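You operate a simulated robot arm through the tools that you are given. There is no shell and no other tool.

Carry out the task below with a simulated robot arm. There is one attempt and no reset: what you move stays moved.

TASK
Blow the dusty housing clean on the turntable and put it in the blown tray.
Fine: all four sides; shut the nozzle valve before you lift it; leave the dial and the feed valve. Set down upright: small housing.

The check looks at the end state, three seconds after you hand in, the way a careful person would. Anything else that was tipped, shoved, dropped, spilled or broken makes it a failure.

THE ROBOT
A 6-joint arm with a two-finger parallel gripper, fixed in place. Base frame: the origin is at the foot of the arm, x ahead of it, y to its left, z up. Units: m, degrees, N and s.
With the tool pointing down near the work surface it reaches from about 0.26 to 0.68 m from the base axis. Its first joint turns from -66.0 to 66.0 degrees. Payload 2.9 kg.
Tool frame: the origin (TCP) lies between the finger pads and is the grasp point; the fingertips stand 0.03 m ahead of it; z points along the fingers, y is the line along which they close. The gripper opens to 0.11 m. The fingers are 0.02 m wide and 0.01 m thick; the gripper's body (0.048 by 0.112 m) begins 0.055 m behind the TCP.
Orientation is that of the tool frame in the base frame, as a unit quaternion [x, y, z, w]. With the fingers straight down and closing along the base's y, the tool's x points along the base's -x, its y along +y and its z along -z.

THE INTERFACE
- The arm moves only by the tool arm_command. Its argument "rows" is a list of rows, each an object (a shift or turn left out is 0, a gripper value left out holds the last) with "linear": the shift along the tool's x, y, z in m, a list of three; "dr": the turn, a rotation vector about the tool's x, y, z in degrees, a list of three. In form: [{"linear": [x, y, z], "dr": [ax, ay, az]}, ...]. A call has 1 to 20 rows; each row shifts and turns the commanded pose from where the row before left it, along the tool's axes as they then stand. "grip" is the closure in counts, from 0 (fully open) to 255 (shut), set as the call begins (left out, the last holds). A row lasts 0.2 s, in which the tool goes at most 0.05 m and 8.6 degrees; a call with a longer step from one row to the next is refused whole, and so is a gripper value outside its range. Where a pose cannot be reached the arm comes as near as it can. A force on the tool above 40 N (or 10 N above the force at the start of the call, whichever is more), or a blocked arm, ends the call early, and 0.2 s more pass. The fingers move at their own pace (about 0.108 m/s each) and stop on an object; they squeeze with about 21 N. The grip force told is the motor's: it shows also when the fingers shut on nothing. Time passes only in rows, and 0.2 s behind the last, so rows that do not move let the fingers close. It gives the time, the measured TCP pose, the force on the tool (base axes), the opening and the grip force at its end, in the units of the frame above (readings bear some noise), with the torque about the TCP (base axes, N m) and any sound that the robot's microphone picked up.
- Cameras (640 x 400 px; columns grow to the right, rows downward): "scene" is fixed at [0.0736, 0.4348, 1.399]; the picture's right is [-0.80, -0.60, 0.00], its down [-0.33, 0.44, -0.84] and it looks along [0.50, -0.67, -0.55] (base axes); focal length 333 px, centre (320, 200). "wrist" rides on the gripper at [0.072, 0.017, -0.103] in the tool frame; the picture's right is [-0.23, 0.97, 0.00], its down [-0.76, -0.18, -0.62] and it looks along [-0.61, -0.14, 0.78] (tool axes); focal length 222 px, centre (320, 200). There is no depth. A picture from a camera that has moved, and an enlarged one, comes with that camera's place and axes in the base frame and with its lens. The place of the scene camera against the robot may be out by one fixed shift of up to 0.018 m in any direction.
- capture(camera): a new picture of that camera. It takes no simulated time.
- zoom(camera, box): a new picture of the part [left, top, right, bottom] of that camera's present view, enlarged. It takes no simulated time.
- close_job(): hands the job in; it is judged then, once.

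Nothing tells you positions but the pictures and the camera data. Unless the task says otherwise, let go and move clear before handing in.

The tools are called after "Emit:" as a command line: name --argument value ..., lists and objects as JSON in quotes. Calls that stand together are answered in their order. arm_command: Moves the arm, as the interface text tells. Its arguments: {"type":"object","properties":{"rows":{"type":"array"},"grip":{"type":"number"}},"required":["rows"]} The other tools are called the same way: capture (camera) takes a picture; zoom (camera, box) takes an enlarged picture of a part of a camera's view; close_job () hands the job in.

At the start:

```text
t: 0.0
tcp_pos: [0.3269, -0.1498, 1.1792]
tool_rot: [0.0, 1.0, -0.001, -0.001]
contact_force: [0.1, -0.3, 0.4]
ft_torque: [-0.02, -0.01, 0.0]
width: 0.11
gripper_force: 0.2
```

scene: 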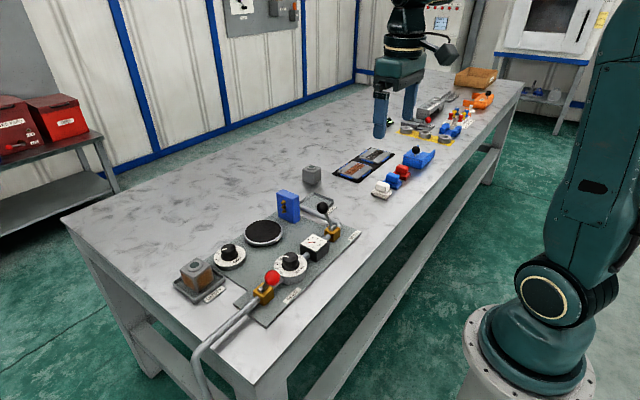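
wrist: 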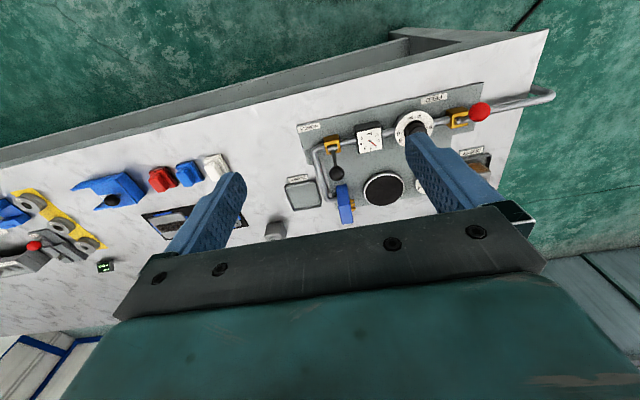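

I see a bench with an air-blow station (turntable, nozzle, valves, dial), trays and a few other items. I'll look closer before moving anything.

Emit:
zoom --camera "scene" --box '[160, 150, 380, 290]'

Emit:
zoom --camera "scene" --box '[160, 210, 290, 310]'

Emit:
zoom --camera "scene" --box '[260, 170, 380, 280]'

Emit:
zoom --camera "wrist" --box '[260, 80, 560, 260]'

Emit:
zoom --camera "scene" --box '[320, 60, 520, 190]'

```text
2.86 times, centred on (270, 220) of scene
camera zoom: at [0.0736, 0.4348, 1.399], right [-0.8, -0.6, 0.0], down [-0.33, 0.44, -0.84], along [0.5, -0.67, -0.55], focal length 953 px, centre (463, 143)
```

zoom: 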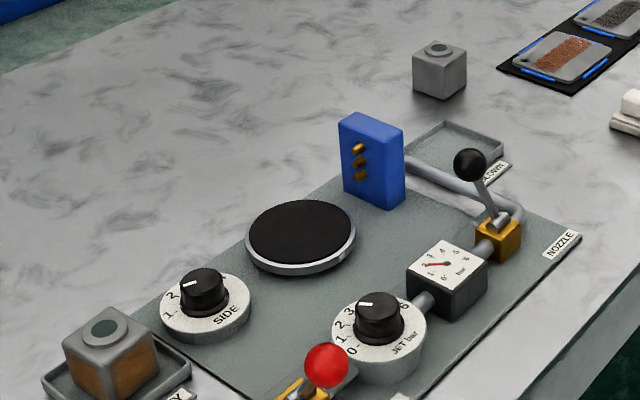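

```text
4.00 times, centred on (225, 260) of scene
camera zoom: at [0.0736, 0.4348, 1.399], right [-0.8, -0.6, 0.0], down [-0.33, 0.44, -0.84], along [0.5, -0.67, -0.55], focal length 1334 px, centre (700, -40)
```

zoom: 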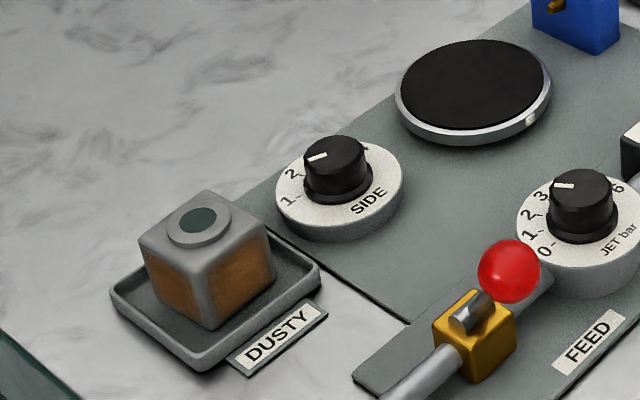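

```text
3.64 times, centred on (320, 225) of scene
camera zoom: at [0.0736, 0.4348, 1.399], right [-0.8, -0.6, 0.0], down [-0.33, 0.44, -0.84], along [0.5, -0.67, -0.55], focal length 1212 px, centre (320, 109)
```

zoom: 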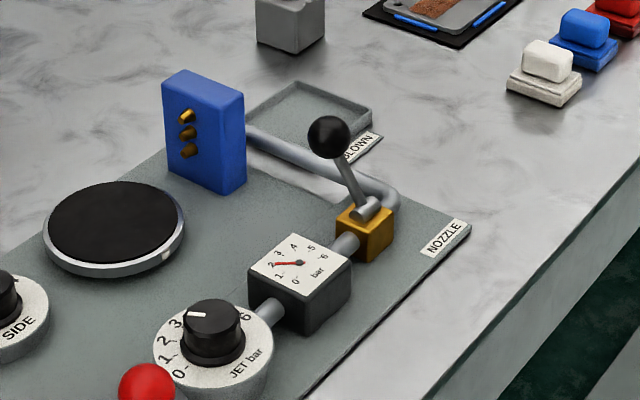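

```text
2.13 times, centred on (410, 170) of wrist
camera zoom: at [0.2544, -0.1332, 1.2827], right [0.23, 0.97, 0.0], down [0.76, -0.18, 0.62], along [0.61, -0.14, -0.78], focal length 474 px, centre (128, 264)
```

zoom: 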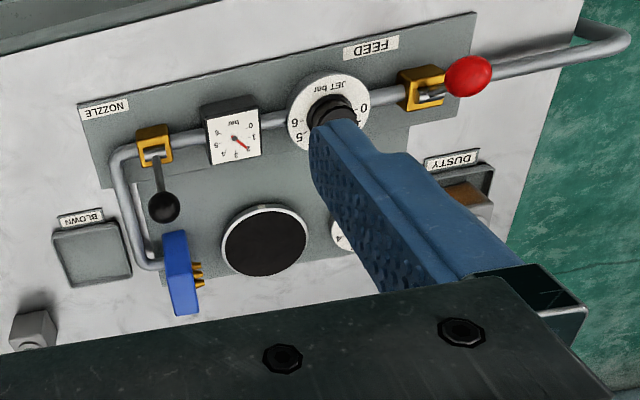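

```text
3.08 times, centred on (420, 125) of scene
camera zoom: at [0.0736, 0.4348, 1.399], right [-0.8, -0.6, 0.0], down [-0.33, 0.44, -0.84], along [0.5, -0.67, -0.55], focal length 1026 px, centre (12, 431)
```

zoom: 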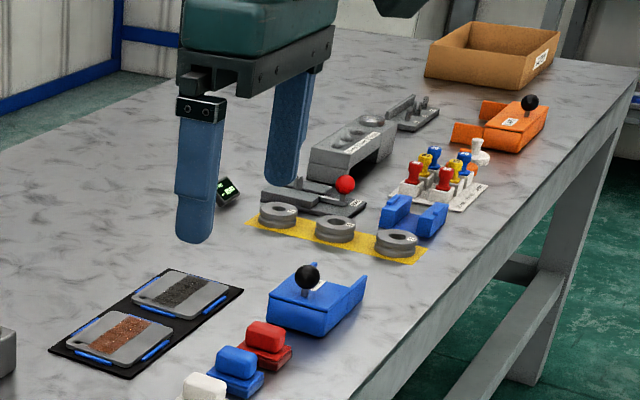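

The station has the turntable near (0.625, -0.046, 0.81), the DUSTY tray near (0.64, 0.16), the BLOWN tray near (0.605, -0.265), and the nozzle valve near (0.46, -0.15). I'll move to get better wrist views of the station.

Emit:
arm_command --rows '[{"linear": [-0.015, 0.03, 0.01]}, {"linear": [-0.015, 0.03, 0.01]}, {"linear": [-0.015, 0.03, 0.01]}, {"linear": [-0.015, 0.03, 0.01]}, {"linear": [0, 0, 0]}]' --grip 0

Emit:
capture --camera "wrist"

Emit:
capture --camera "scene"

```text
t: 1.2
tcp_pos: [0.3854, -0.0296, 1.1419]
tool_rot: [0.0, 1.0, 0.0, 0.0]
contact_force: [-0.8, -0.2, 0.8]
ft_torque: [0.0, -0.03, -0.01]
width: 0.11
gripper_force: 0.0
```

```text
taken
camera wrist: at [0.3142, -0.0118, 1.2447], right [0.23, 0.97, 0.0], down [0.76, -0.18, 0.62], along [0.61, -0.14, -0.78], focal length 222 px, centre (320, 200)
```

wrist: 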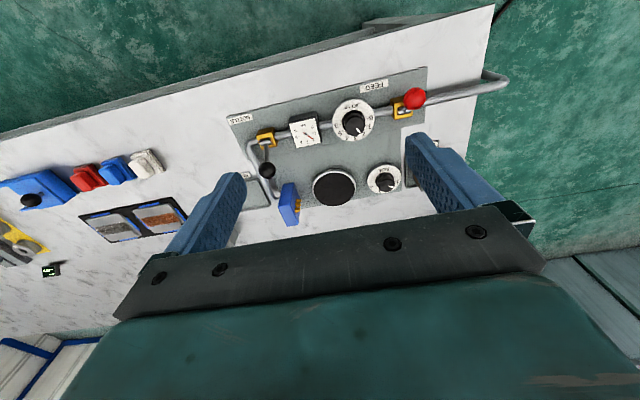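

```text
taken
```

scene: 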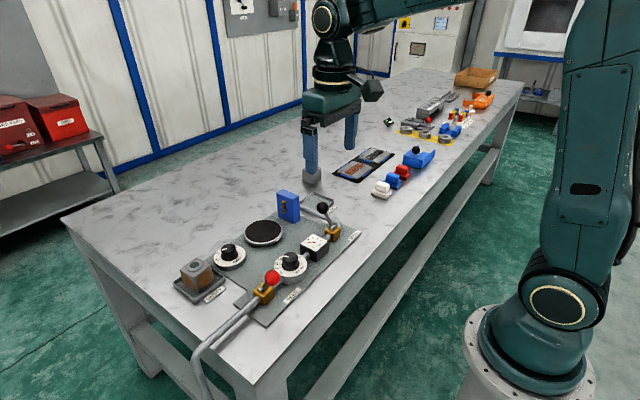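

The station is in view now, upside-down in the wrist picture. I'll zoom in on the dials and valves.

Emit:
zoom --camera "wrist" --box '[300, 70, 440, 220]'

Emit:
zoom --camera "wrist" --box '[220, 100, 360, 240]'

Emit:
zoom --camera "scene" --box '[205, 235, 265, 275]'

Emit:
zoom --camera "scene" --box '[265, 180, 345, 250]'

Emit:
zoom --camera "scene" --box '[240, 230, 330, 310]'

Emit:
zoom --camera "scene" --box '[165, 250, 235, 310]'

```text
2.67 times, centred on (370, 145) of wrist
camera zoom: at [0.3142, -0.0118, 1.2447], right [0.23, 0.97, 0.0], down [0.76, -0.18, 0.62], along [0.61, -0.14, -0.78], focal length 592 px, centre (187, 347)
```

zoom: 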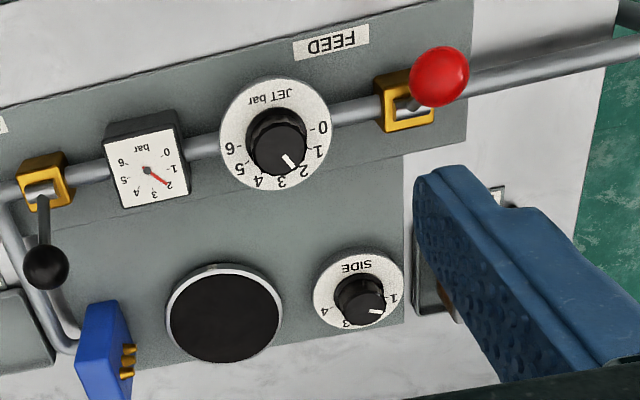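

```text
2.86 times, centred on (290, 170) of wrist
camera zoom: at [0.3142, -0.0118, 1.2447], right [0.23, 0.97, 0.0], down [0.76, -0.18, 0.62], along [0.61, -0.14, -0.78], focal length 635 px, centre (406, 286)
```

zoom: 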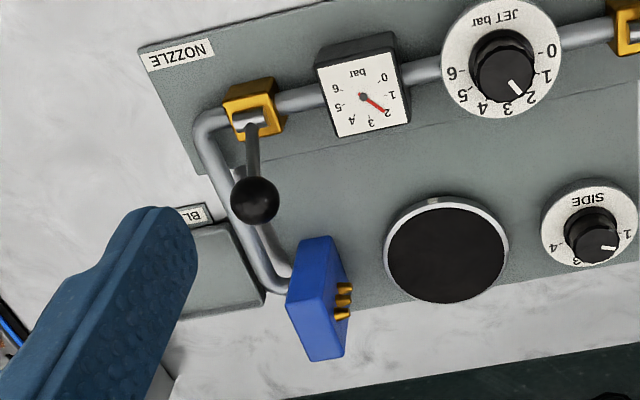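

```text
10.00 times, centred on (235, 255) of scene
camera zoom: at [0.0735, 0.4348, 1.399], right [-0.8, -0.6, 0.0], down [-0.33, 0.44, -0.84], along [0.5, -0.67, -0.55], focal length 3334 px, centre (1170, -350)
```

zoom: 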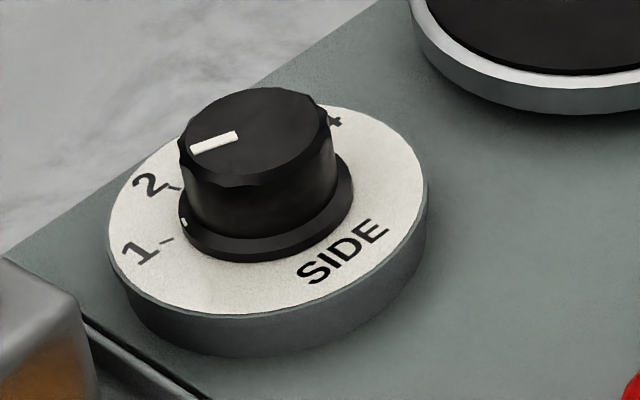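

```text
5.71 times, centred on (305, 215) of scene
camera zoom: at [0.0735, 0.4348, 1.399], right [-0.8, -0.6, 0.0], down [-0.33, 0.44, -0.84], along [0.5, -0.67, -0.55], focal length 1905 px, centre (406, 114)
```

zoom: 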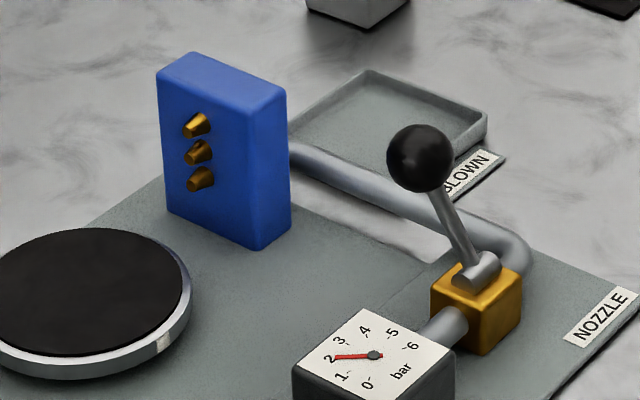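

```text
5.00 times, centred on (285, 270) of scene
camera zoom: at [0.0735, 0.4348, 1.399], right [-0.8, -0.6, 0.0], down [-0.33, 0.44, -0.84], along [0.5, -0.67, -0.55], focal length 1667 px, centre (495, -150)
```

zoom: 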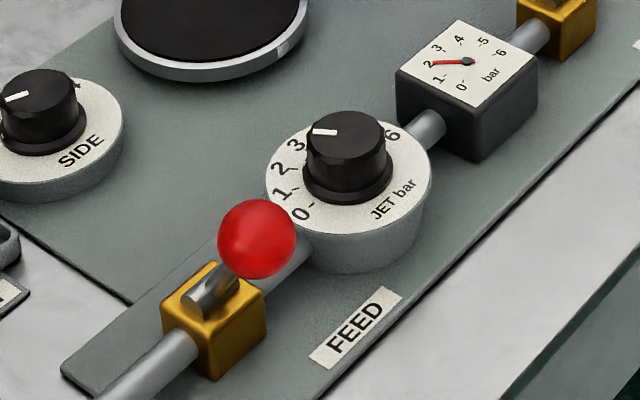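

```text
6.67 times, centred on (200, 280) of scene
camera zoom: at [0.0735, 0.4348, 1.399], right [-0.8, -0.6, 0.0], down [-0.33, 0.44, -0.84], along [0.5, -0.67, -0.55], focal length 2223 px, centre (1120, -333)
```

zoom: 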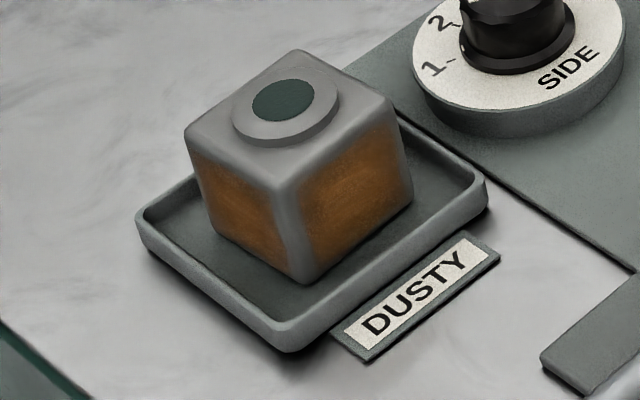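

I read the JET dial at 2 and the gauge at 2, so the feed is open. SIDE points at 1. The nozzle lever leans +x (shut), with its ball near (0.501, -0.155, 0.888). Next I'll look at the dusty housing from above.

Emit:
arm_command --rows '[{"linear": [-0.0242, 0.035, 0.01]}, {"linear": [-0.0242, 0.035, 0.01]}, {"linear": [-0.0242, 0.035, 0.01]}, {"linear": [-0.0242, 0.035, 0.01]}, {"linear": [-0.0242, 0.035, 0.01]}, {"linear": [-0.0242, 0.035, 0.01]}, {"linear": [0, 0, 0]}]'

Emit:
capture --camera "wrist"

Emit:
zoom --camera "wrist" --box '[230, 80, 410, 230]'

```text
t: 2.8
tcp_pos: [0.5323, 0.1785, 1.0802]
tool_rot: [0.0, 1.0, 0.0, -0.001]
contact_force: [-0.6, -0.2, -0.1]
ft_torque: [0.01, -0.02, 0.01]
width: 0.1098
gripper_force: 0.2
```

```text
taken
camera wrist: at [0.461, 0.1966, 1.1846], right [0.23, 0.97, 0.0], down [0.76, -0.18, 0.62], along [0.61, -0.14, -0.78], focal length 222 px, centre (320, 200)
```

wrist: 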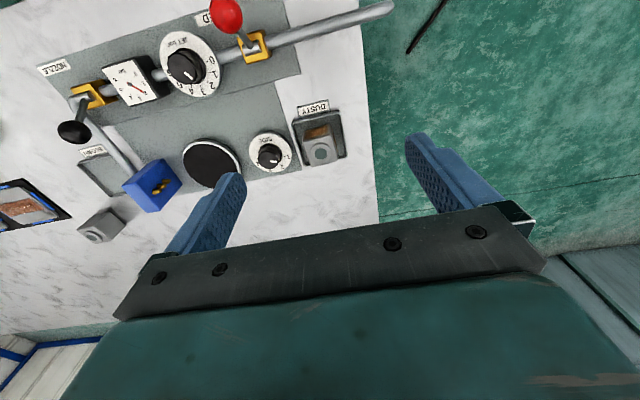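

```text
2.67 times, centred on (320, 155) of wrist
camera zoom: at [0.461, 0.1966, 1.1846], right [0.23, 0.97, 0.0], down [0.76, -0.18, 0.62], along [0.61, -0.14, -0.78], focal length 592 px, centre (320, 320)
```

zoom: 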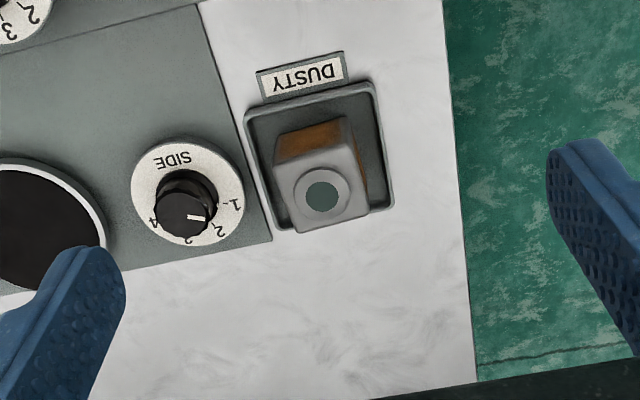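

The dusty housing is near (0.62, 0.162), turned about 4°, with its top around z 0.86. I'll go lower for a second fix on its place.

Emit:
arm_command --rows '[{"linear": [-0.017, -0.0034, 0.03]}, {"linear": [-0.017, -0.0034, 0.03]}, {"linear": [-0.017, -0.0034, 0.03]}, {"linear": [-0.017, -0.0034, 0.03]}, {"linear": [0, 0, 0]}]'

Emit:
capture --camera "wrist"

Emit:
zoom --camera "wrist" --box '[240, 80, 400, 220]'

Emit:
zoom --camera "scene" --box '[160, 220, 280, 310]'

```text
t: 4.0
tcp_pos: [0.6007, 0.1659, 0.9618]
tool_rot: [0.001, 1.0, 0.001, 0.0]
contact_force: [0.2, 0.2, 0.2]
ft_torque: [0.02, -0.01, 0.03]
width: 0.1096
gripper_force: 0.1
```

```text
taken
camera wrist: at [0.5284, 0.1827, 1.0653], right [0.23, 0.97, 0.0], down [0.76, -0.18, 0.62], along [0.61, -0.14, -0.78], focal length 222 px, centre (320, 200)
```

wrist: 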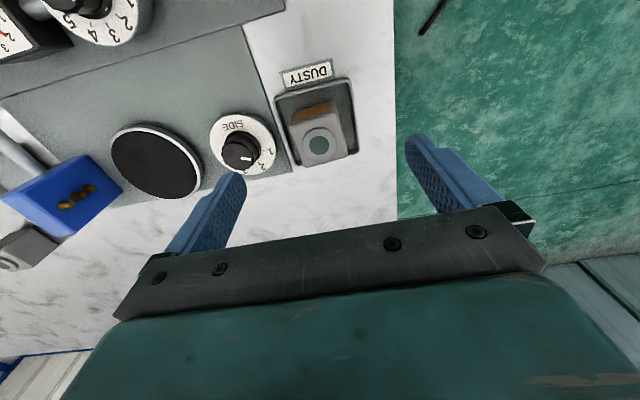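

```text
2.86 times, centred on (320, 150) of wrist
camera zoom: at [0.5284, 0.1827, 1.0653], right [0.23, 0.97, 0.0], down [0.76, -0.18, 0.62], along [0.61, -0.14, -0.78], focal length 635 px, centre (320, 343)
```

zoom: 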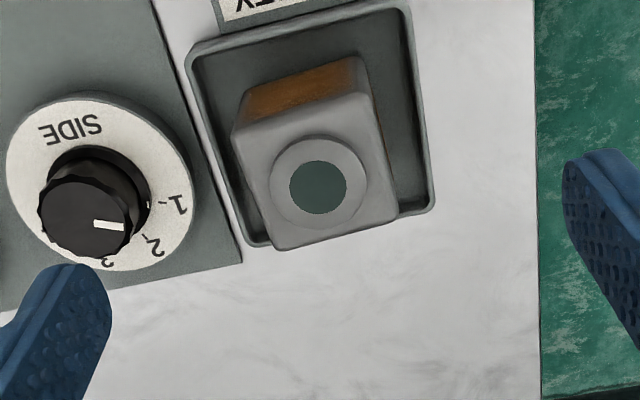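

```text
4.44 times, centred on (220, 265) of scene
camera zoom: at [0.0736, 0.4348, 1.399], right [-0.8, -0.6, 0.0], down [-0.33, 0.44, -0.84], along [0.5, -0.67, -0.55], focal length 1482 px, centre (764, -89)
```

zoom: 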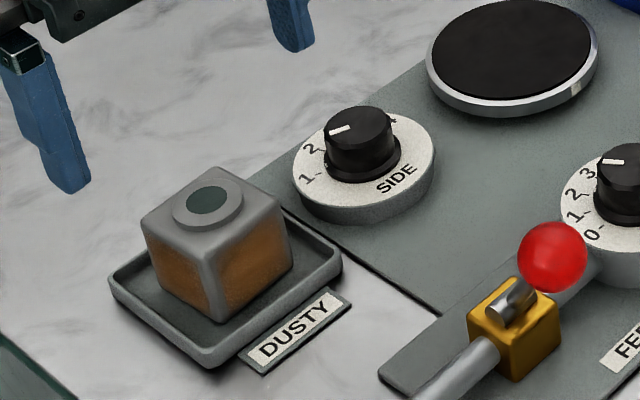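

The housing's boss centre comes out at (0.621, 0.161), with its top near 0.862 and width about 0.05. The SIDE disc is close on its -y side, so I'll narrow the fingers first, line up above the housing and check.

Emit:
arm_command --rows '[{"linear": [-0.01, -0.0025, 0.01], "dr": [0, 0, -4]}, {"linear": [-0.01, -0.0025, 0.02]}, {"linear": [0, 0, 0.02]}, {"linear": [0, 0, 0]}]' --grip 88

Emit:
capture --camera "wrist"

Emit:
zoom --camera "scene" --box '[150, 200, 290, 310]'

```text
t: 5.0
tcp_pos: [0.619, 0.1623, 0.9104]
tool_rot: [-0.035, 0.999, -0.001, 0.0]
contact_force: [-0.4, -0.8, 0.8]
ft_torque: [0.0, 0.03, 0.04]
width: 0.0721
gripper_force: 0.2
```

```text
taken
camera wrist: at [0.5473, 0.1739, 1.0145], right [0.16, 0.99, 0.0], down [0.77, -0.12, 0.62], along [0.62, -0.1, -0.78], focal length 222 px, centre (320, 200)
```

wrist: 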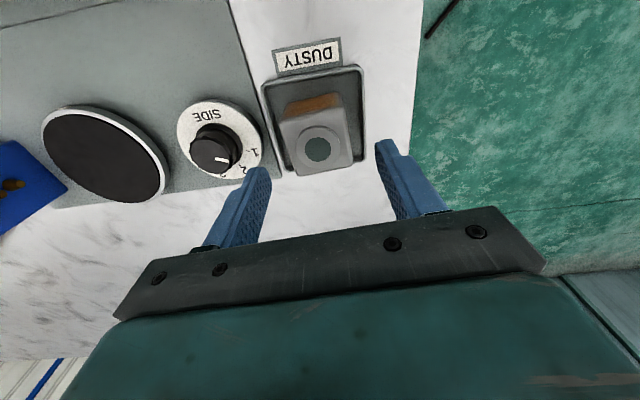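

```text
3.64 times, centred on (220, 255) of scene
camera zoom: at [0.0736, 0.4348, 1.399], right [-0.8, -0.6, 0.0], down [-0.33, 0.44, -0.84], along [0.5, -0.67, -0.55], focal length 1212 px, centre (684, 0)
```

zoom: 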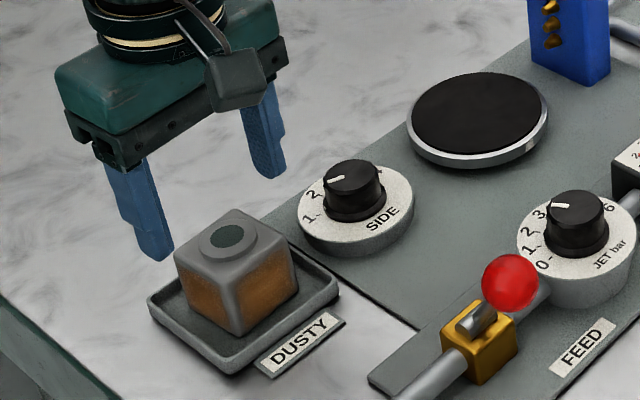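

The boss now reads (0.6195, 0.160), so alignment is close. I'll check the yaw before going down.

Emit:
zoom --camera "wrist" --box '[240, 60, 400, 200]'

```text
2.86 times, centred on (320, 130) of wrist
camera zoom: at [0.5473, 0.1739, 1.0145], right [0.16, 0.99, 0.0], down [0.77, -0.12, 0.62], along [0.62, -0.1, -0.78], focal length 635 px, centre (320, 400)
```

zoom: 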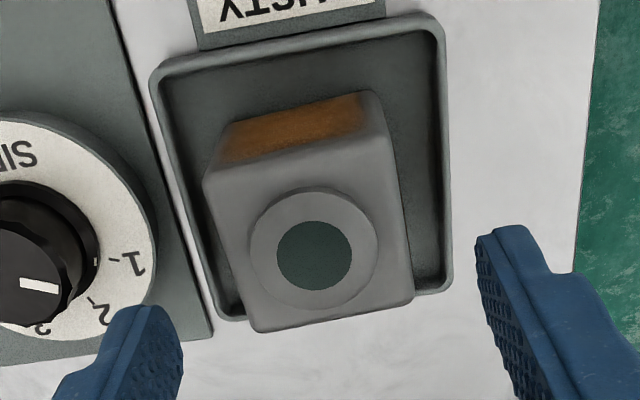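

The housing's yaw is about 3.9°, matching the tool, and its centre is (0.620, 0.161). I'll descend and grip.

Emit:
arm_command --rows '[{"linear": [0, -0.0013, 0.02]}, {"linear": [0, 0, 0.02]}, {"linear": [0, 0, 0.017]}, {"linear": [0, 0, 0]}]'

Emit:
zoom --camera "scene" --box '[150, 220, 270, 310]'

```text
t: 6.0
tcp_pos: [0.6197, 0.1621, 0.852]
tool_rot: [-0.035, 0.999, 0.0, 0.0]
contact_force: [-0.7, 0.1, 0.6]
ft_torque: [0.0, -0.01, 0.02]
width: 0.0721
gripper_force: 0.0
```

```text
4.44 times, centred on (210, 265) of scene
camera zoom: at [0.0736, 0.4348, 1.399], right [-0.8, -0.6, 0.0], down [-0.33, 0.44, -0.84], along [0.5, -0.67, -0.55], focal length 1482 px, centre (809, -89)
```

zoom: 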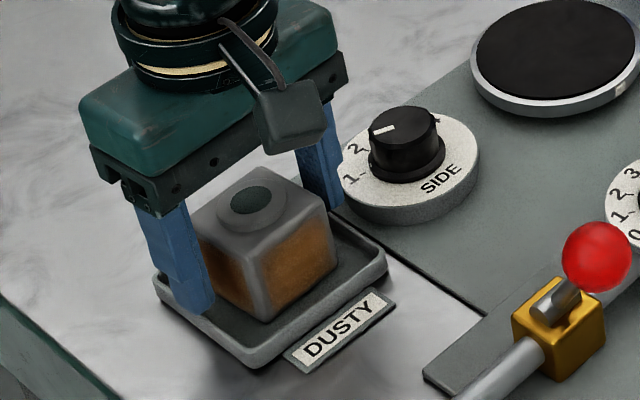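

The fingers straddle the housing and clear the tray rim. I'll close the grip.

Emit:
arm_command --rows '[{"linear": [0, 0, 0]}, {"linear": [0, 0, 0]}, {"linear": [0, 0, 0]}]' --grip 255

```text
t: 6.8
tcp_pos: [0.6194, 0.1612, 0.8531]
tool_rot: [-0.035, 0.999, 0.0, 0.0]
contact_force: [0.4, 0.0, 0.9]
ft_torque: [-0.02, -0.02, -0.03]
width: 0.0499
gripper_force: 21.3
```

It is gripped at 0.05 m width. I'll lift it straight up and carry it to above the turntable, squaring the yaw.

Emit:
arm_command --rows '[{"linear": [0, 0, -0.02]}, {"linear": [0, 0, -0.04]}, {"linear": [0, 0, -0.04]}, {"linear": [0, 0, 0], "dr": [0, 0, 4]}, {"linear": [0, -0.04, 0]}, {"linear": [0, -0.04, 0]}, {"linear": [0, -0.04, 0]}, {"linear": [0, 0, 0]}]'

Emit:
capture --camera "wrist"

Emit:
zoom --camera "scene" --box '[160, 170, 360, 300]'

```text
t: 8.6
tcp_pos: [0.6182, 0.0398, 0.9536]
tool_rot: [0.001, 1.0, 0.0, 0.0]
contact_force: [0.6, -0.2, 0.6]
ft_torque: [0.02, 0.0, 0.02]
width: 0.0
gripper_force: 21.0
```

```text
taken
camera wrist: at [0.5473, 0.0572, 1.0575], right [0.23, 0.97, 0.0], down [0.76, -0.18, 0.62], along [0.61, -0.14, -0.78], focal length 222 px, centre (320, 200)
```

wrist: 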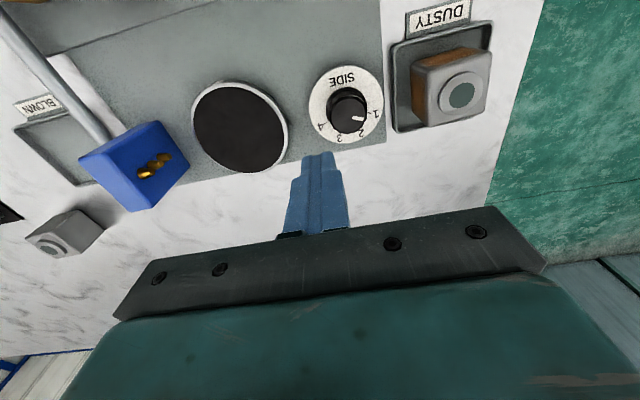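

```text
3.08 times, centred on (260, 235) of scene
camera zoom: at [0.0736, 0.4348, 1.399], right [-0.8, -0.6, 0.0], down [-0.33, 0.44, -0.84], along [0.5, -0.67, -0.55], focal length 1026 px, centre (505, 92)
```

zoom: 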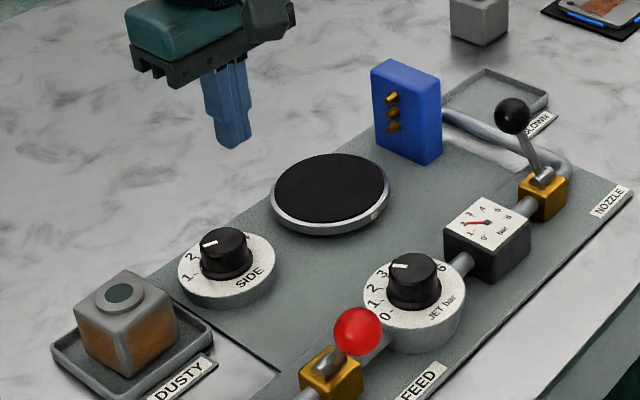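

The housing slipped out on the lift: the gripper is shut on nothing and the housing stands upright in its tray. My lift was probably too fast and the grip too high. I'll go back over it, re-measure, grip lower and lift slowly.

Emit:
arm_command --rows '[{"linear": [0, 0.03, -0.005]}, {"linear": [0, 0.04, 0]}, {"linear": [0, 0.04, 0]}, {"linear": [0, 0.01, 0]}, {"linear": [0, 0, 0]}]' --grip 88

Emit:
zoom --camera "wrist" --box '[240, 60, 400, 200]'

Emit:
zoom --camera "scene" --box '[150, 230, 250, 310]'

```text
t: 9.8
tcp_pos: [0.6193, 0.1585, 0.9578]
tool_rot: [0.0, 1.0, 0.0, 0.0]
contact_force: [0.1, -0.6, 0.0]
ft_torque: [-0.02, 0.0, 0.0]
width: 0.0721
gripper_force: 0.1
```

```text
2.86 times, centred on (320, 130) of wrist
camera zoom: at [0.548, 0.1758, 1.0617], right [0.23, 0.97, 0.0], down [0.76, -0.18, 0.62], along [0.61, -0.14, -0.78], focal length 635 px, centre (320, 400)
```

zoom: 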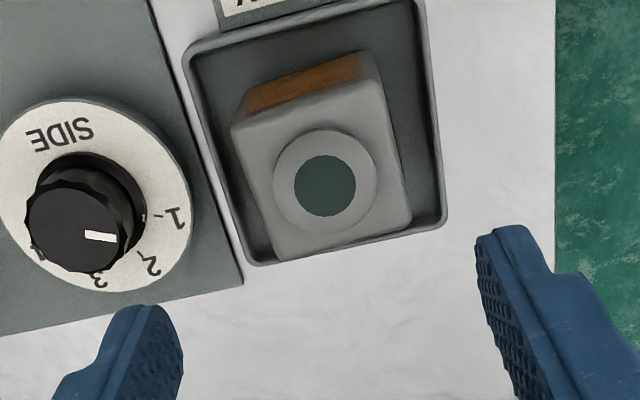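

```text
5.00 times, centred on (200, 270) of scene
camera zoom: at [0.0735, 0.4348, 1.399], right [-0.8, -0.6, 0.0], down [-0.33, 0.44, -0.84], along [0.5, -0.67, -0.55], focal length 1667 px, centre (920, -150)
```

zoom: 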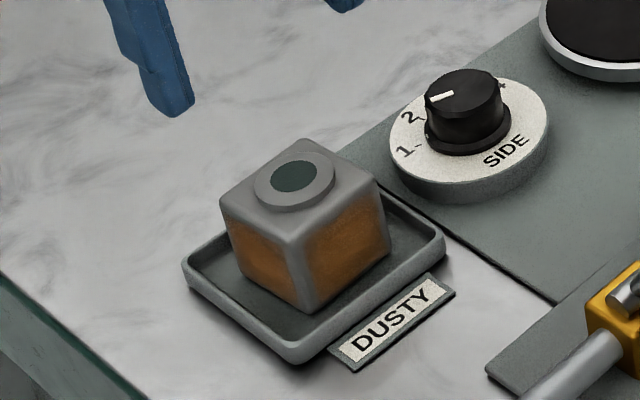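

Triangulating across two wrist views puts the boss top at (0.621, 0.161, 0.859), so the body top is near 0.853. I'll regrip about 8 mm deeper, with the tips just above the tray rim.

Emit:
arm_command --rows '[{"linear": [-0.001, 0.0025, 0.03], "dr": [0, 0, -4]}, {"linear": [0, 0, 0.03]}, {"linear": [0, 0, 0.03]}, {"linear": [0, 0, 0.015]}, {"linear": [0, 0, 0.006]}, {"linear": [0, 0, 0]}]' --grip 98

Emit:
zoom --camera "scene" --box '[150, 230, 250, 310]'

```text
t: 11.2
tcp_pos: [0.6199, 0.1645, 0.8459]
tool_rot: [-0.035, 0.999, 0.0, 0.001]
contact_force: [-0.1, -0.8, 0.4]
ft_torque: [-0.01, -0.03, -0.03]
width: 0.0675
gripper_force: 0.0
```

```text
5.00 times, centred on (200, 270) of scene
camera zoom: at [0.0736, 0.4348, 1.399], right [-0.8, -0.6, 0.0], down [-0.33, 0.44, -0.84], along [0.5, -0.67, -0.55], focal length 1667 px, centre (920, -150)
```

zoom: 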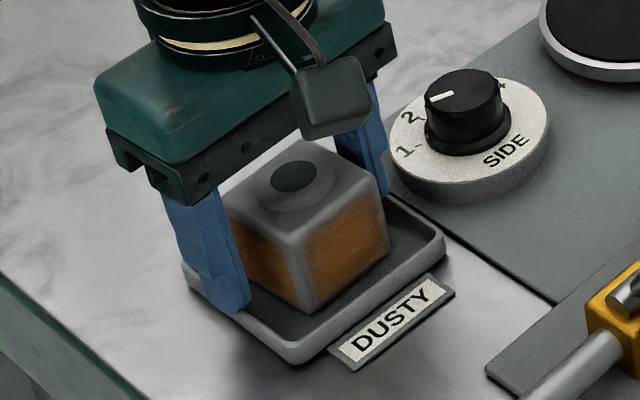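

No contact so far. I'll centre it by a few mm, lower slightly, grip, and lift slowly.

Emit:
arm_command --rows '[{"linear": [0, -0.003, 0.003]}, {"linear": [0, 0, 0]}]'

Emit:
arm_command --rows '[{"linear": [0, 0, 0]}, {"linear": [0, 0, 0]}, {"linear": [0, 0, 0]}, {"linear": [0, 0, -0.002]}, {"linear": [0, 0, -0.003]}, {"linear": [0, 0, -0.005]}, {"linear": [0, 0, -0.005]}, {"linear": [0, 0, 0]}]' --grip 255

Emit:
zoom --camera "scene" --box '[150, 230, 250, 310]'

```text
t: 11.8
tcp_pos: [0.6203, 0.1623, 0.844]
tool_rot: [-0.035, 0.999, 0.0, 0.0]
contact_force: [-5.1, 3.6, 9.6]
ft_torque: [-0.16, 0.15, -0.18]
width: 0.0674
gripper_force: 0.0
```

```text
t: 13.6
tcp_pos: [0.6197, 0.1587, 0.8587]
tool_rot: [-0.034, 0.999, 0.0, 0.0]
contact_force: [-0.6, -0.8, -1.3]
ft_torque: [0.0, -0.02, -0.02]
width: 0.0499
gripper_force: 20.9
```

```text
5.00 times, centred on (200, 270) of scene
camera zoom: at [0.0736, 0.4348, 1.399], right [-0.8, -0.6, 0.0], down [-0.33, 0.44, -0.84], along [0.5, -0.67, -0.55], focal length 1667 px, centre (920, -150)
```

zoom: 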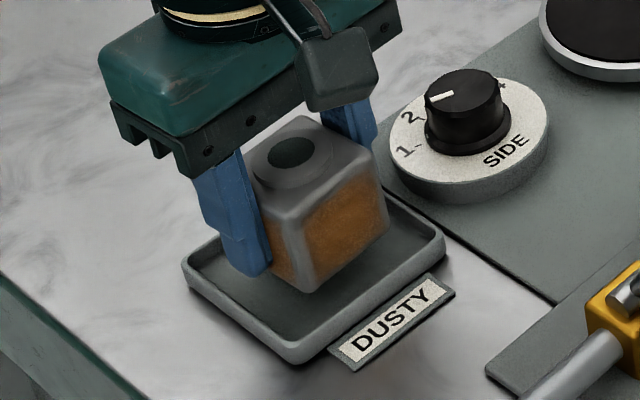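

It is lifting now, light at roughly 0.15 kg. I'll keep rising gently.

Emit:
arm_command --rows '[{"linear": [0, 0, -0.005]}, {"linear": [0, 0, -0.008]}, {"linear": [0, 0, -0.01]}, {"linear": [0, 0, -0.01]}, {"linear": [0, 0, -0.01]}, {"linear": [0, 0, -0.01]}, {"linear": [0, 0, -0.01]}, {"linear": [0, 0, -0.008]}, {"linear": [0, 0, -0.005]}, {"linear": [0, 0, 0]}]'

Emit:
zoom --camera "scene" --box '[150, 210, 270, 310]'

Emit:
capture --camera "wrist"

```text
t: 15.8
tcp_pos: [0.6205, 0.1584, 0.9338]
tool_rot: [-0.034, 0.999, 0.0, 0.001]
contact_force: [-0.8, 0.1, -1.9]
ft_torque: [-0.02, 0.0, -0.01]
width: 0.0494
gripper_force: 21.1
```

```text
4.00 times, centred on (210, 260) of scene
camera zoom: at [0.0736, 0.4348, 1.399], right [-0.8, -0.6, 0.0], down [-0.33, 0.44, -0.84], along [0.5, -0.67, -0.55], focal length 1334 px, centre (760, -40)
```

zoom: 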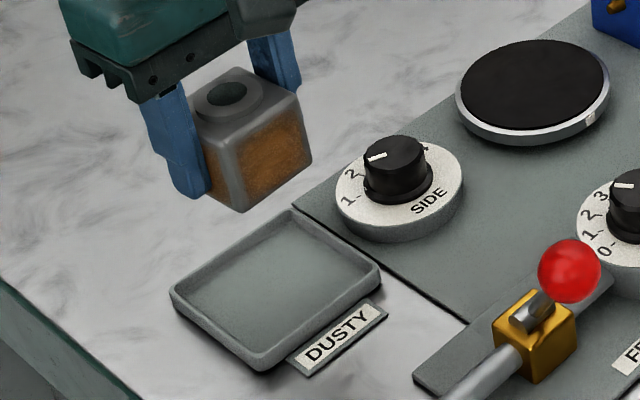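

```text
taken
camera wrist: at [0.5475, 0.1714, 1.0375], right [0.16, 0.99, 0.0], down [0.77, -0.12, 0.62], along [0.61, -0.1, -0.78], focal length 222 px, centre (320, 200)
```

wrist: 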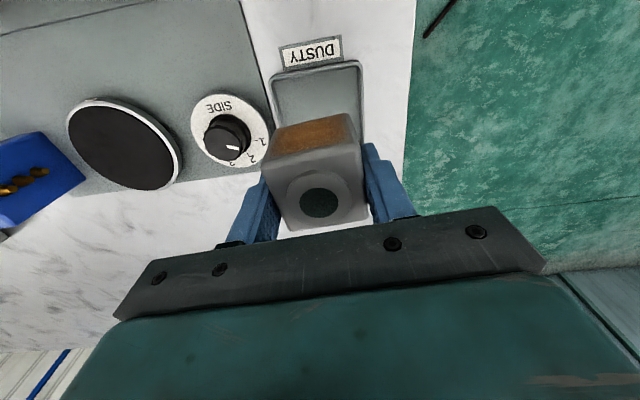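

The housing is firmly held at about z 0.93. The turntable centre refines to about (0.617, -0.047), top near 0.82. I'll move over there smoothly and square the yaw.

Emit:
arm_command --rows '[{"linear": [0, -0.005, 0], "dr": [0, 0, 2]}, {"linear": [0, -0.01, 0], "dr": [0, 0, 2]}, {"linear": [0, -0.016, 0]}, {"linear": [0, -0.02, 0]}, {"linear": [0, -0.022, 0]}, {"linear": [0.001, -0.022, 0]}, {"linear": [0.001, -0.022, 0]}, {"linear": [0.001, -0.022, 0]}, {"linear": [0, -0.02, 0]}, {"linear": [0, -0.018, 0]}, {"linear": [0, -0.014, 0]}, {"linear": [0, -0.009, 0]}, {"linear": [0, -0.005, 0]}, {"linear": [0, 0, 0]}]'

Emit:
capture --camera "wrist"

Emit:
zoom --camera "scene" --box '[210, 170, 330, 270]'

```text
t: 18.8
tcp_pos: [0.6187, -0.046, 0.9351]
tool_rot: [-0.001, 1.0, 0.0, -0.001]
contact_force: [-0.1, 0.3, -2.3]
ft_torque: [-0.02, -0.02, -0.01]
width: 0.0498
gripper_force: 21.2
```

```text
taken
camera wrist: at [0.547, -0.0283, 1.0381], right [0.23, 0.97, 0.0], down [0.76, -0.18, 0.62], along [0.61, -0.14, -0.78], focal length 222 px, centre (320, 200)
```

wrist: 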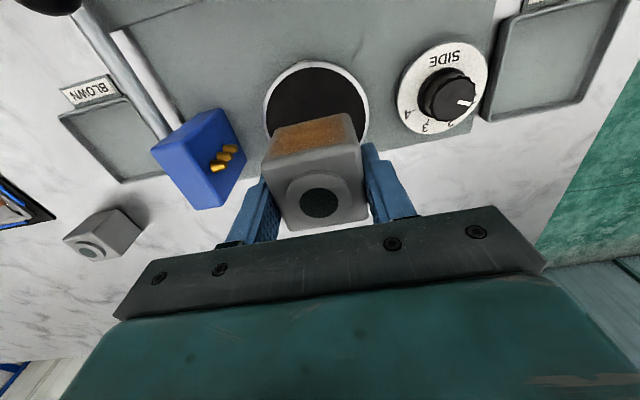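

```text
4.00 times, centred on (270, 220) of scene
camera zoom: at [0.0736, 0.4348, 1.399], right [-0.8, -0.6, 0.0], down [-0.33, 0.44, -0.84], along [0.5, -0.67, -0.55], focal length 1334 px, centre (520, 120)
```

zoom: 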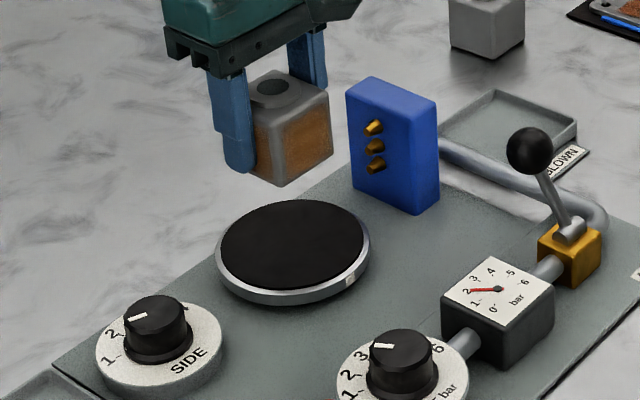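

The housing sits squarely over the disc in y, and I'll shift x by about -2 mm. I'm descending to just above the disc.

Emit:
arm_command --rows '[{"linear": [0.0025, -0.001, 0.008]}, {"linear": [0, 0, 0.012]}, {"linear": [0, 0, 0.012]}, {"linear": [0, 0, 0.012]}, {"linear": [0, 0, 0.01]}, {"linear": [0, 0, 0.006]}, {"linear": [0, 0, 0]}]'

Emit:
zoom --camera "scene" --box '[210, 180, 330, 270]'

Emit:
zoom --camera "wrist" --box '[220, 40, 420, 220]'

```text
t: 20.4
tcp_pos: [0.6159, -0.047, 0.8736]
tool_rot: [-0.001, 1.0, 0.0, 0.0]
contact_force: [0.2, 0.4, -1.8]
ft_torque: [0.0, 0.0, 0.03]
width: 0.0496
gripper_force: 21.2
```

```text
4.44 times, centred on (270, 225) of scene
camera zoom: at [0.0736, 0.4348, 1.399], right [-0.8, -0.6, 0.0], down [-0.33, 0.44, -0.84], along [0.5, -0.67, -0.55], focal length 1482 px, centre (542, 89)
```

zoom: 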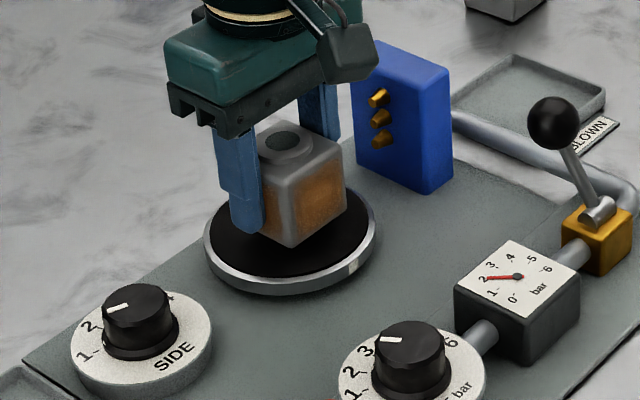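

```text
2.22 times, centred on (320, 130) of wrist
camera zoom: at [0.5448, -0.0295, 0.9777], right [0.23, 0.97, 0.0], down [0.76, -0.18, 0.62], along [0.61, -0.14, -0.78], focal length 494 px, centre (320, 356)
```

zoom: 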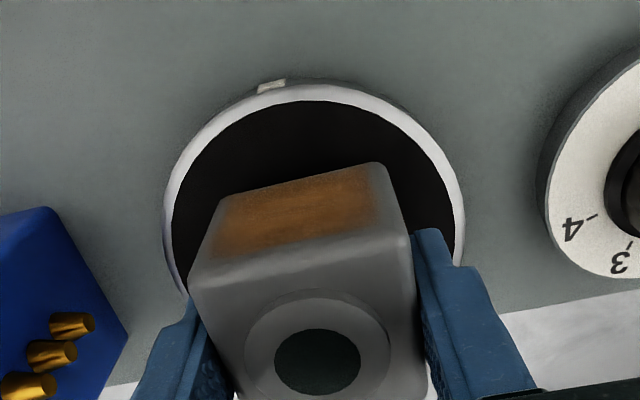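

The housing is about 1 cm above the disc, and the disc has a white index mark on its -x rim. I'll lower gently until it touches.

Emit:
arm_command --rows '[{"linear": [0, 0, 0.004]}, {"linear": [0, 0, 0.003]}, {"linear": [0, 0, 0.002]}, {"linear": [0, 0, 0]}]'

Emit:
zoom --camera "scene" --box '[230, 190, 300, 250]'

```text
t: 21.4
tcp_pos: [0.616, -0.0466, 0.8662]
tool_rot: [0.0, 1.0, 0.0, 0.0]
contact_force: [-0.3, 0.4, -1.9]
ft_torque: [0.0, -0.03, 0.0]
width: 0.0498
gripper_force: 21.1
```

```text
6.67 times, centred on (265, 220) of scene
camera zoom: at [0.0736, 0.4348, 1.399], right [-0.8, -0.6, 0.0], down [-0.33, 0.44, -0.84], along [0.5, -0.67, -0.55], focal length 2223 px, centre (687, 67)
```

zoom: 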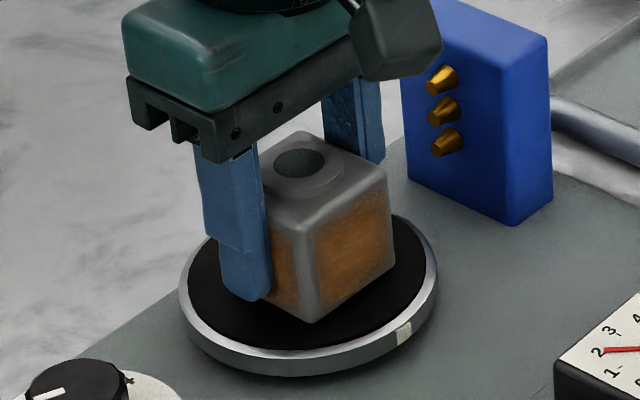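

Still hanging free, and centring is within about 3 mm. I'll shift -2 mm in x and keep lowering in small steps.

Emit:
arm_command --rows '[{"linear": [0.002, -0.001, 0.002]}, {"linear": [0, 0, 0.002]}, {"linear": [0, 0, 0]}]'

Emit:
arm_command --rows '[{"linear": [0, 0, 0.0015]}, {"linear": [0, 0, 0]}]'

Emit:
zoom --camera "scene" --box '[230, 190, 300, 250]'

```text
t: 22.2
tcp_pos: [0.6138, -0.0471, 0.8632]
tool_rot: [0.001, 1.0, -0.001, 0.001]
contact_force: [-5.4, -1.5, 11.8]
ft_torque: [-0.12, 0.16, -0.04]
width: 0.05
gripper_force: 21.2
```

```text
t: 22.8
tcp_pos: [0.615, -0.0473, 0.8605]
tool_rot: [0.0, 1.0, 0.0, 0.003]
contact_force: [3.2, -0.6, 11.8]
ft_torque: [-0.08, -0.22, 0.01]
width: 0.0499
gripper_force: 20.8
```

```text
6.67 times, centred on (265, 220) of scene
camera zoom: at [0.0734, 0.4348, 1.399], right [-0.8, -0.6, 0.0], down [-0.33, 0.44, -0.84], along [0.5, -0.67, -0.55], focal length 2223 px, centre (687, 67)
```

zoom: 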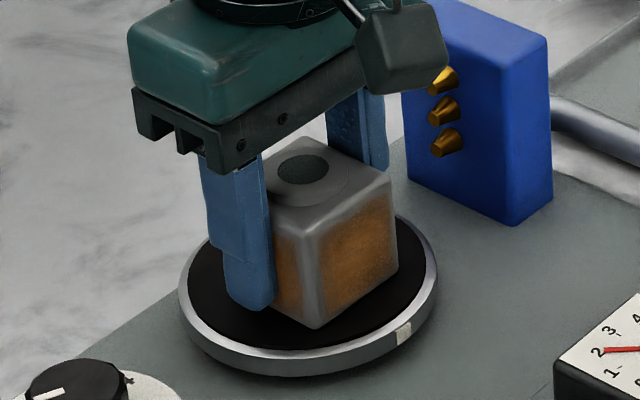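

It has touched down. I'll open modestly to release and rise straight up.

Emit:
arm_command --rows '[{"linear": [0, 0, 0]}, {"linear": [0, 0, 0]}, {"linear": [0, 0, 0]}]' --grip 100

Emit:
arm_command --rows '[{"linear": [0, 0, -0.01]}, {"linear": [0, 0, -0.02]}, {"linear": [0, 0, -0.03]}, {"linear": [0, 0, -0.03]}, {"linear": [0, 0, 0]}]'

Emit:
zoom --camera "scene" --box '[230, 190, 300, 250]'

Emit:
capture --camera "wrist"

```text
t: 23.6
tcp_pos: [0.6139, -0.0465, 0.8603]
tool_rot: [0.0, 1.0, 0.001, 0.0]
contact_force: [0.8, 0.4, 0.0]
ft_torque: [-0.03, -0.02, 0.02]
width: 0.0669
gripper_force: 0.1
```

```text
t: 24.8
tcp_pos: [0.6138, -0.0466, 0.9483]
tool_rot: [-0.001, 1.0, 0.0, 0.001]
contact_force: [0.1, 0.0, -1.1]
ft_torque: [-0.01, -0.03, -0.02]
width: 0.0671
gripper_force: 0.2
```

```text
6.67 times, centred on (265, 220) of scene
camera zoom: at [0.0735, 0.4348, 1.399], right [-0.8, -0.6, 0.0], down [-0.33, 0.44, -0.84], along [0.5, -0.67, -0.55], focal length 2223 px, centre (687, 67)
```

zoom: 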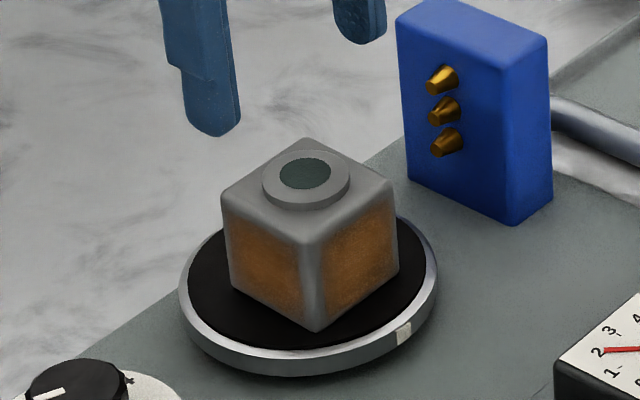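

```text
taken
camera wrist: at [0.5418, -0.0297, 1.0529], right [0.23, 0.97, 0.0], down [0.76, -0.18, 0.62], along [0.61, -0.14, -0.78], focal length 222 px, centre (320, 200)
```

wrist: 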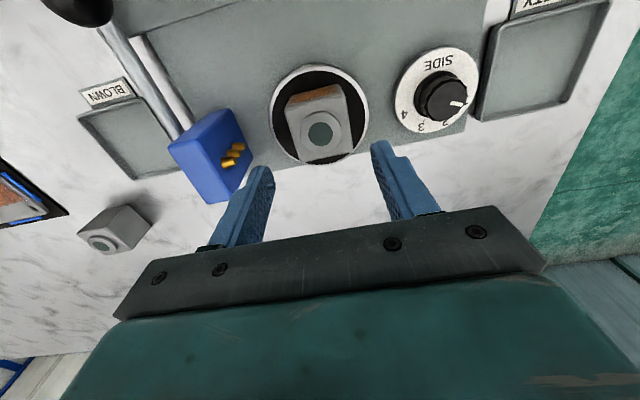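

The housing stands upright and centred on the disc. Now for the nozzle valve: I'll move to a view over the lever to check its place.

Emit:
arm_command --rows '[{"linear": [0, 0, -0.04]}, {"linear": [0.039, -0.021, -0.012]}, {"linear": [0.039, -0.021, 0]}, {"linear": [0.039, -0.021, 0]}, {"linear": [0.039, -0.021, 0]}, {"linear": [0.039, -0.021, 0]}, {"linear": [0, 0, 0]}]'

Emit:
capture --camera "wrist"

Emit:
zoom --camera "wrist" --box '[240, 60, 400, 220]'

```text
t: 26.4
tcp_pos: [0.4185, -0.1532, 1.0025]
tool_rot: [0.0, 1.0, -0.001, 0.0]
contact_force: [0.4, -1.0, -0.5]
ft_torque: [0.0, 0.01, -0.02]
width: 0.0668
gripper_force: 0.0
```

```text
taken
camera wrist: at [0.3472, -0.1361, 1.1057], right [0.23, 0.97, 0.0], down [0.76, -0.18, 0.62], along [0.61, -0.14, -0.78], focal length 222 px, centre (320, 200)
```

wrist: 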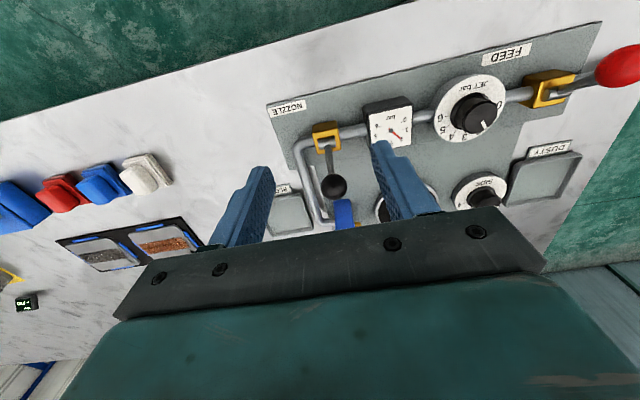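

```text
2.50 times, centred on (320, 140) of wrist
camera zoom: at [0.3472, -0.1361, 1.1057], right [0.23, 0.97, 0.0], down [0.76, -0.18, 0.62], along [0.61, -0.14, -0.78], focal length 555 px, centre (320, 350)
```

zoom: 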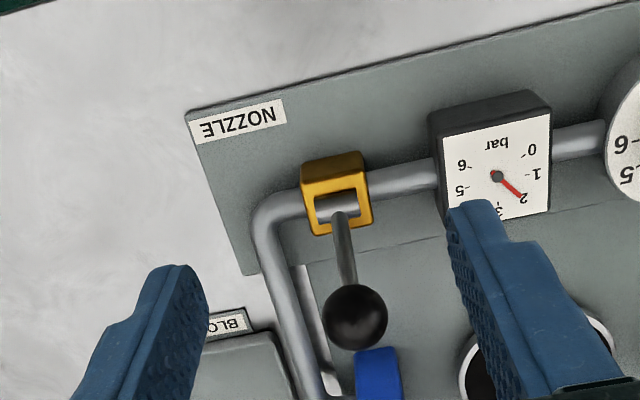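

The ball is confirmed at (0.5015, -0.154, 0.888), and the feed lever leans the other way (-x) in its open state. I'll go over the nozzle ball and lower the fingers around it.

Emit:
arm_command --rows '[{"linear": [-0.028, 0, 0]}, {"linear": [-0.028, 0, 0]}, {"linear": [-0.027, 0, 0]}, {"linear": [0, 0, 0.03]}, {"linear": [0, 0, 0.03]}, {"linear": [0, 0, 0.03]}, {"linear": [0, 0, 0.015]}, {"linear": [0, 0, 0.006]}, {"linear": [0, 0, 0]}]'

Emit:
zoom --camera "scene" --box '[270, 160, 370, 250]'

Emit:
capture --camera "wrist"

```text
t: 28.4
tcp_pos: [0.501, -0.153, 0.89]
tool_rot: [0.001, 1.0, -0.001, 0.001]
contact_force: [1.1, 0.0, -0.8]
ft_torque: [-0.03, 0.03, -0.01]
width: 0.0668
gripper_force: 0.0
```

```text
4.44 times, centred on (320, 205) of scene
camera zoom: at [0.0736, 0.4348, 1.399], right [-0.8, -0.6, 0.0], down [-0.33, 0.44, -0.84], along [0.5, -0.67, -0.55], focal length 1482 px, centre (320, 178)
```

zoom: 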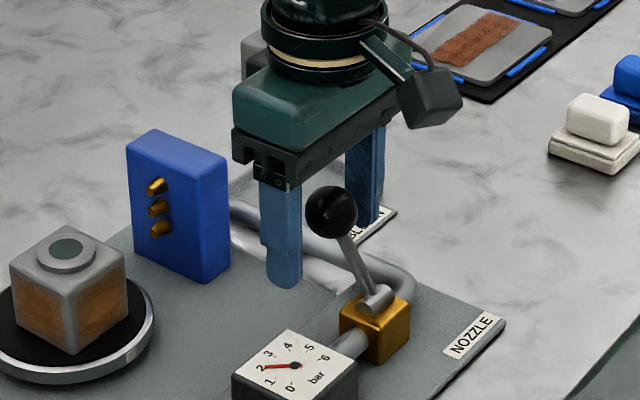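

```text
taken
camera wrist: at [0.4297, -0.1353, 0.9945], right [0.23, 0.97, 0.0], down [0.76, -0.18, 0.62], along [0.61, -0.14, -0.78], focal length 222 px, centre (320, 200)
```

wrist: 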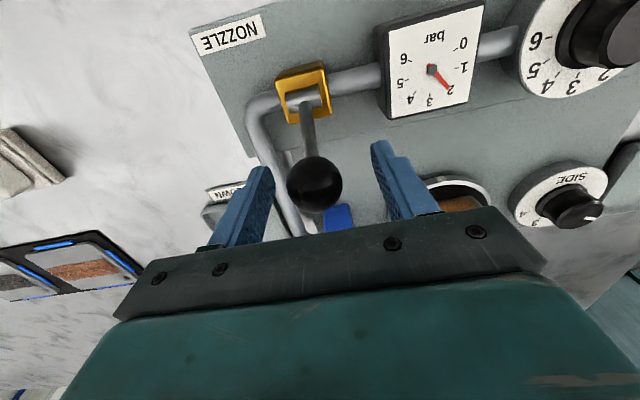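

The ball sits between the fingers at the TCP. I'll close on it.

Emit:
arm_command --rows '[{"linear": [0, 0, 0]}, {"linear": [0, 0, 0]}, {"linear": [0, 0, 0]}]' --grip 255

Emit:
zoom --camera "scene" --box '[270, 160, 370, 250]'

```text
t: 29.2
tcp_pos: [0.5008, -0.1546, 0.8911]
tool_rot: [0.003, 1.0, -0.001, -0.001]
contact_force: [1.6, -21.5, -5.8]
ft_torque: [-0.07, -0.23, 0.03]
width: 0.0308
gripper_force: 45.2
```

```text
4.44 times, centred on (320, 205) of scene
camera zoom: at [0.0737, 0.4343, 1.3992], right [-0.8, -0.6, 0.0], down [-0.33, 0.44, -0.84], along [0.5, -0.67, -0.55], focal length 1482 px, centre (320, 178)
```

zoom: 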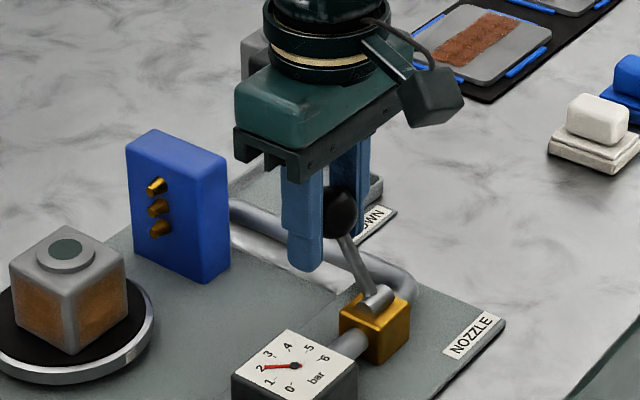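

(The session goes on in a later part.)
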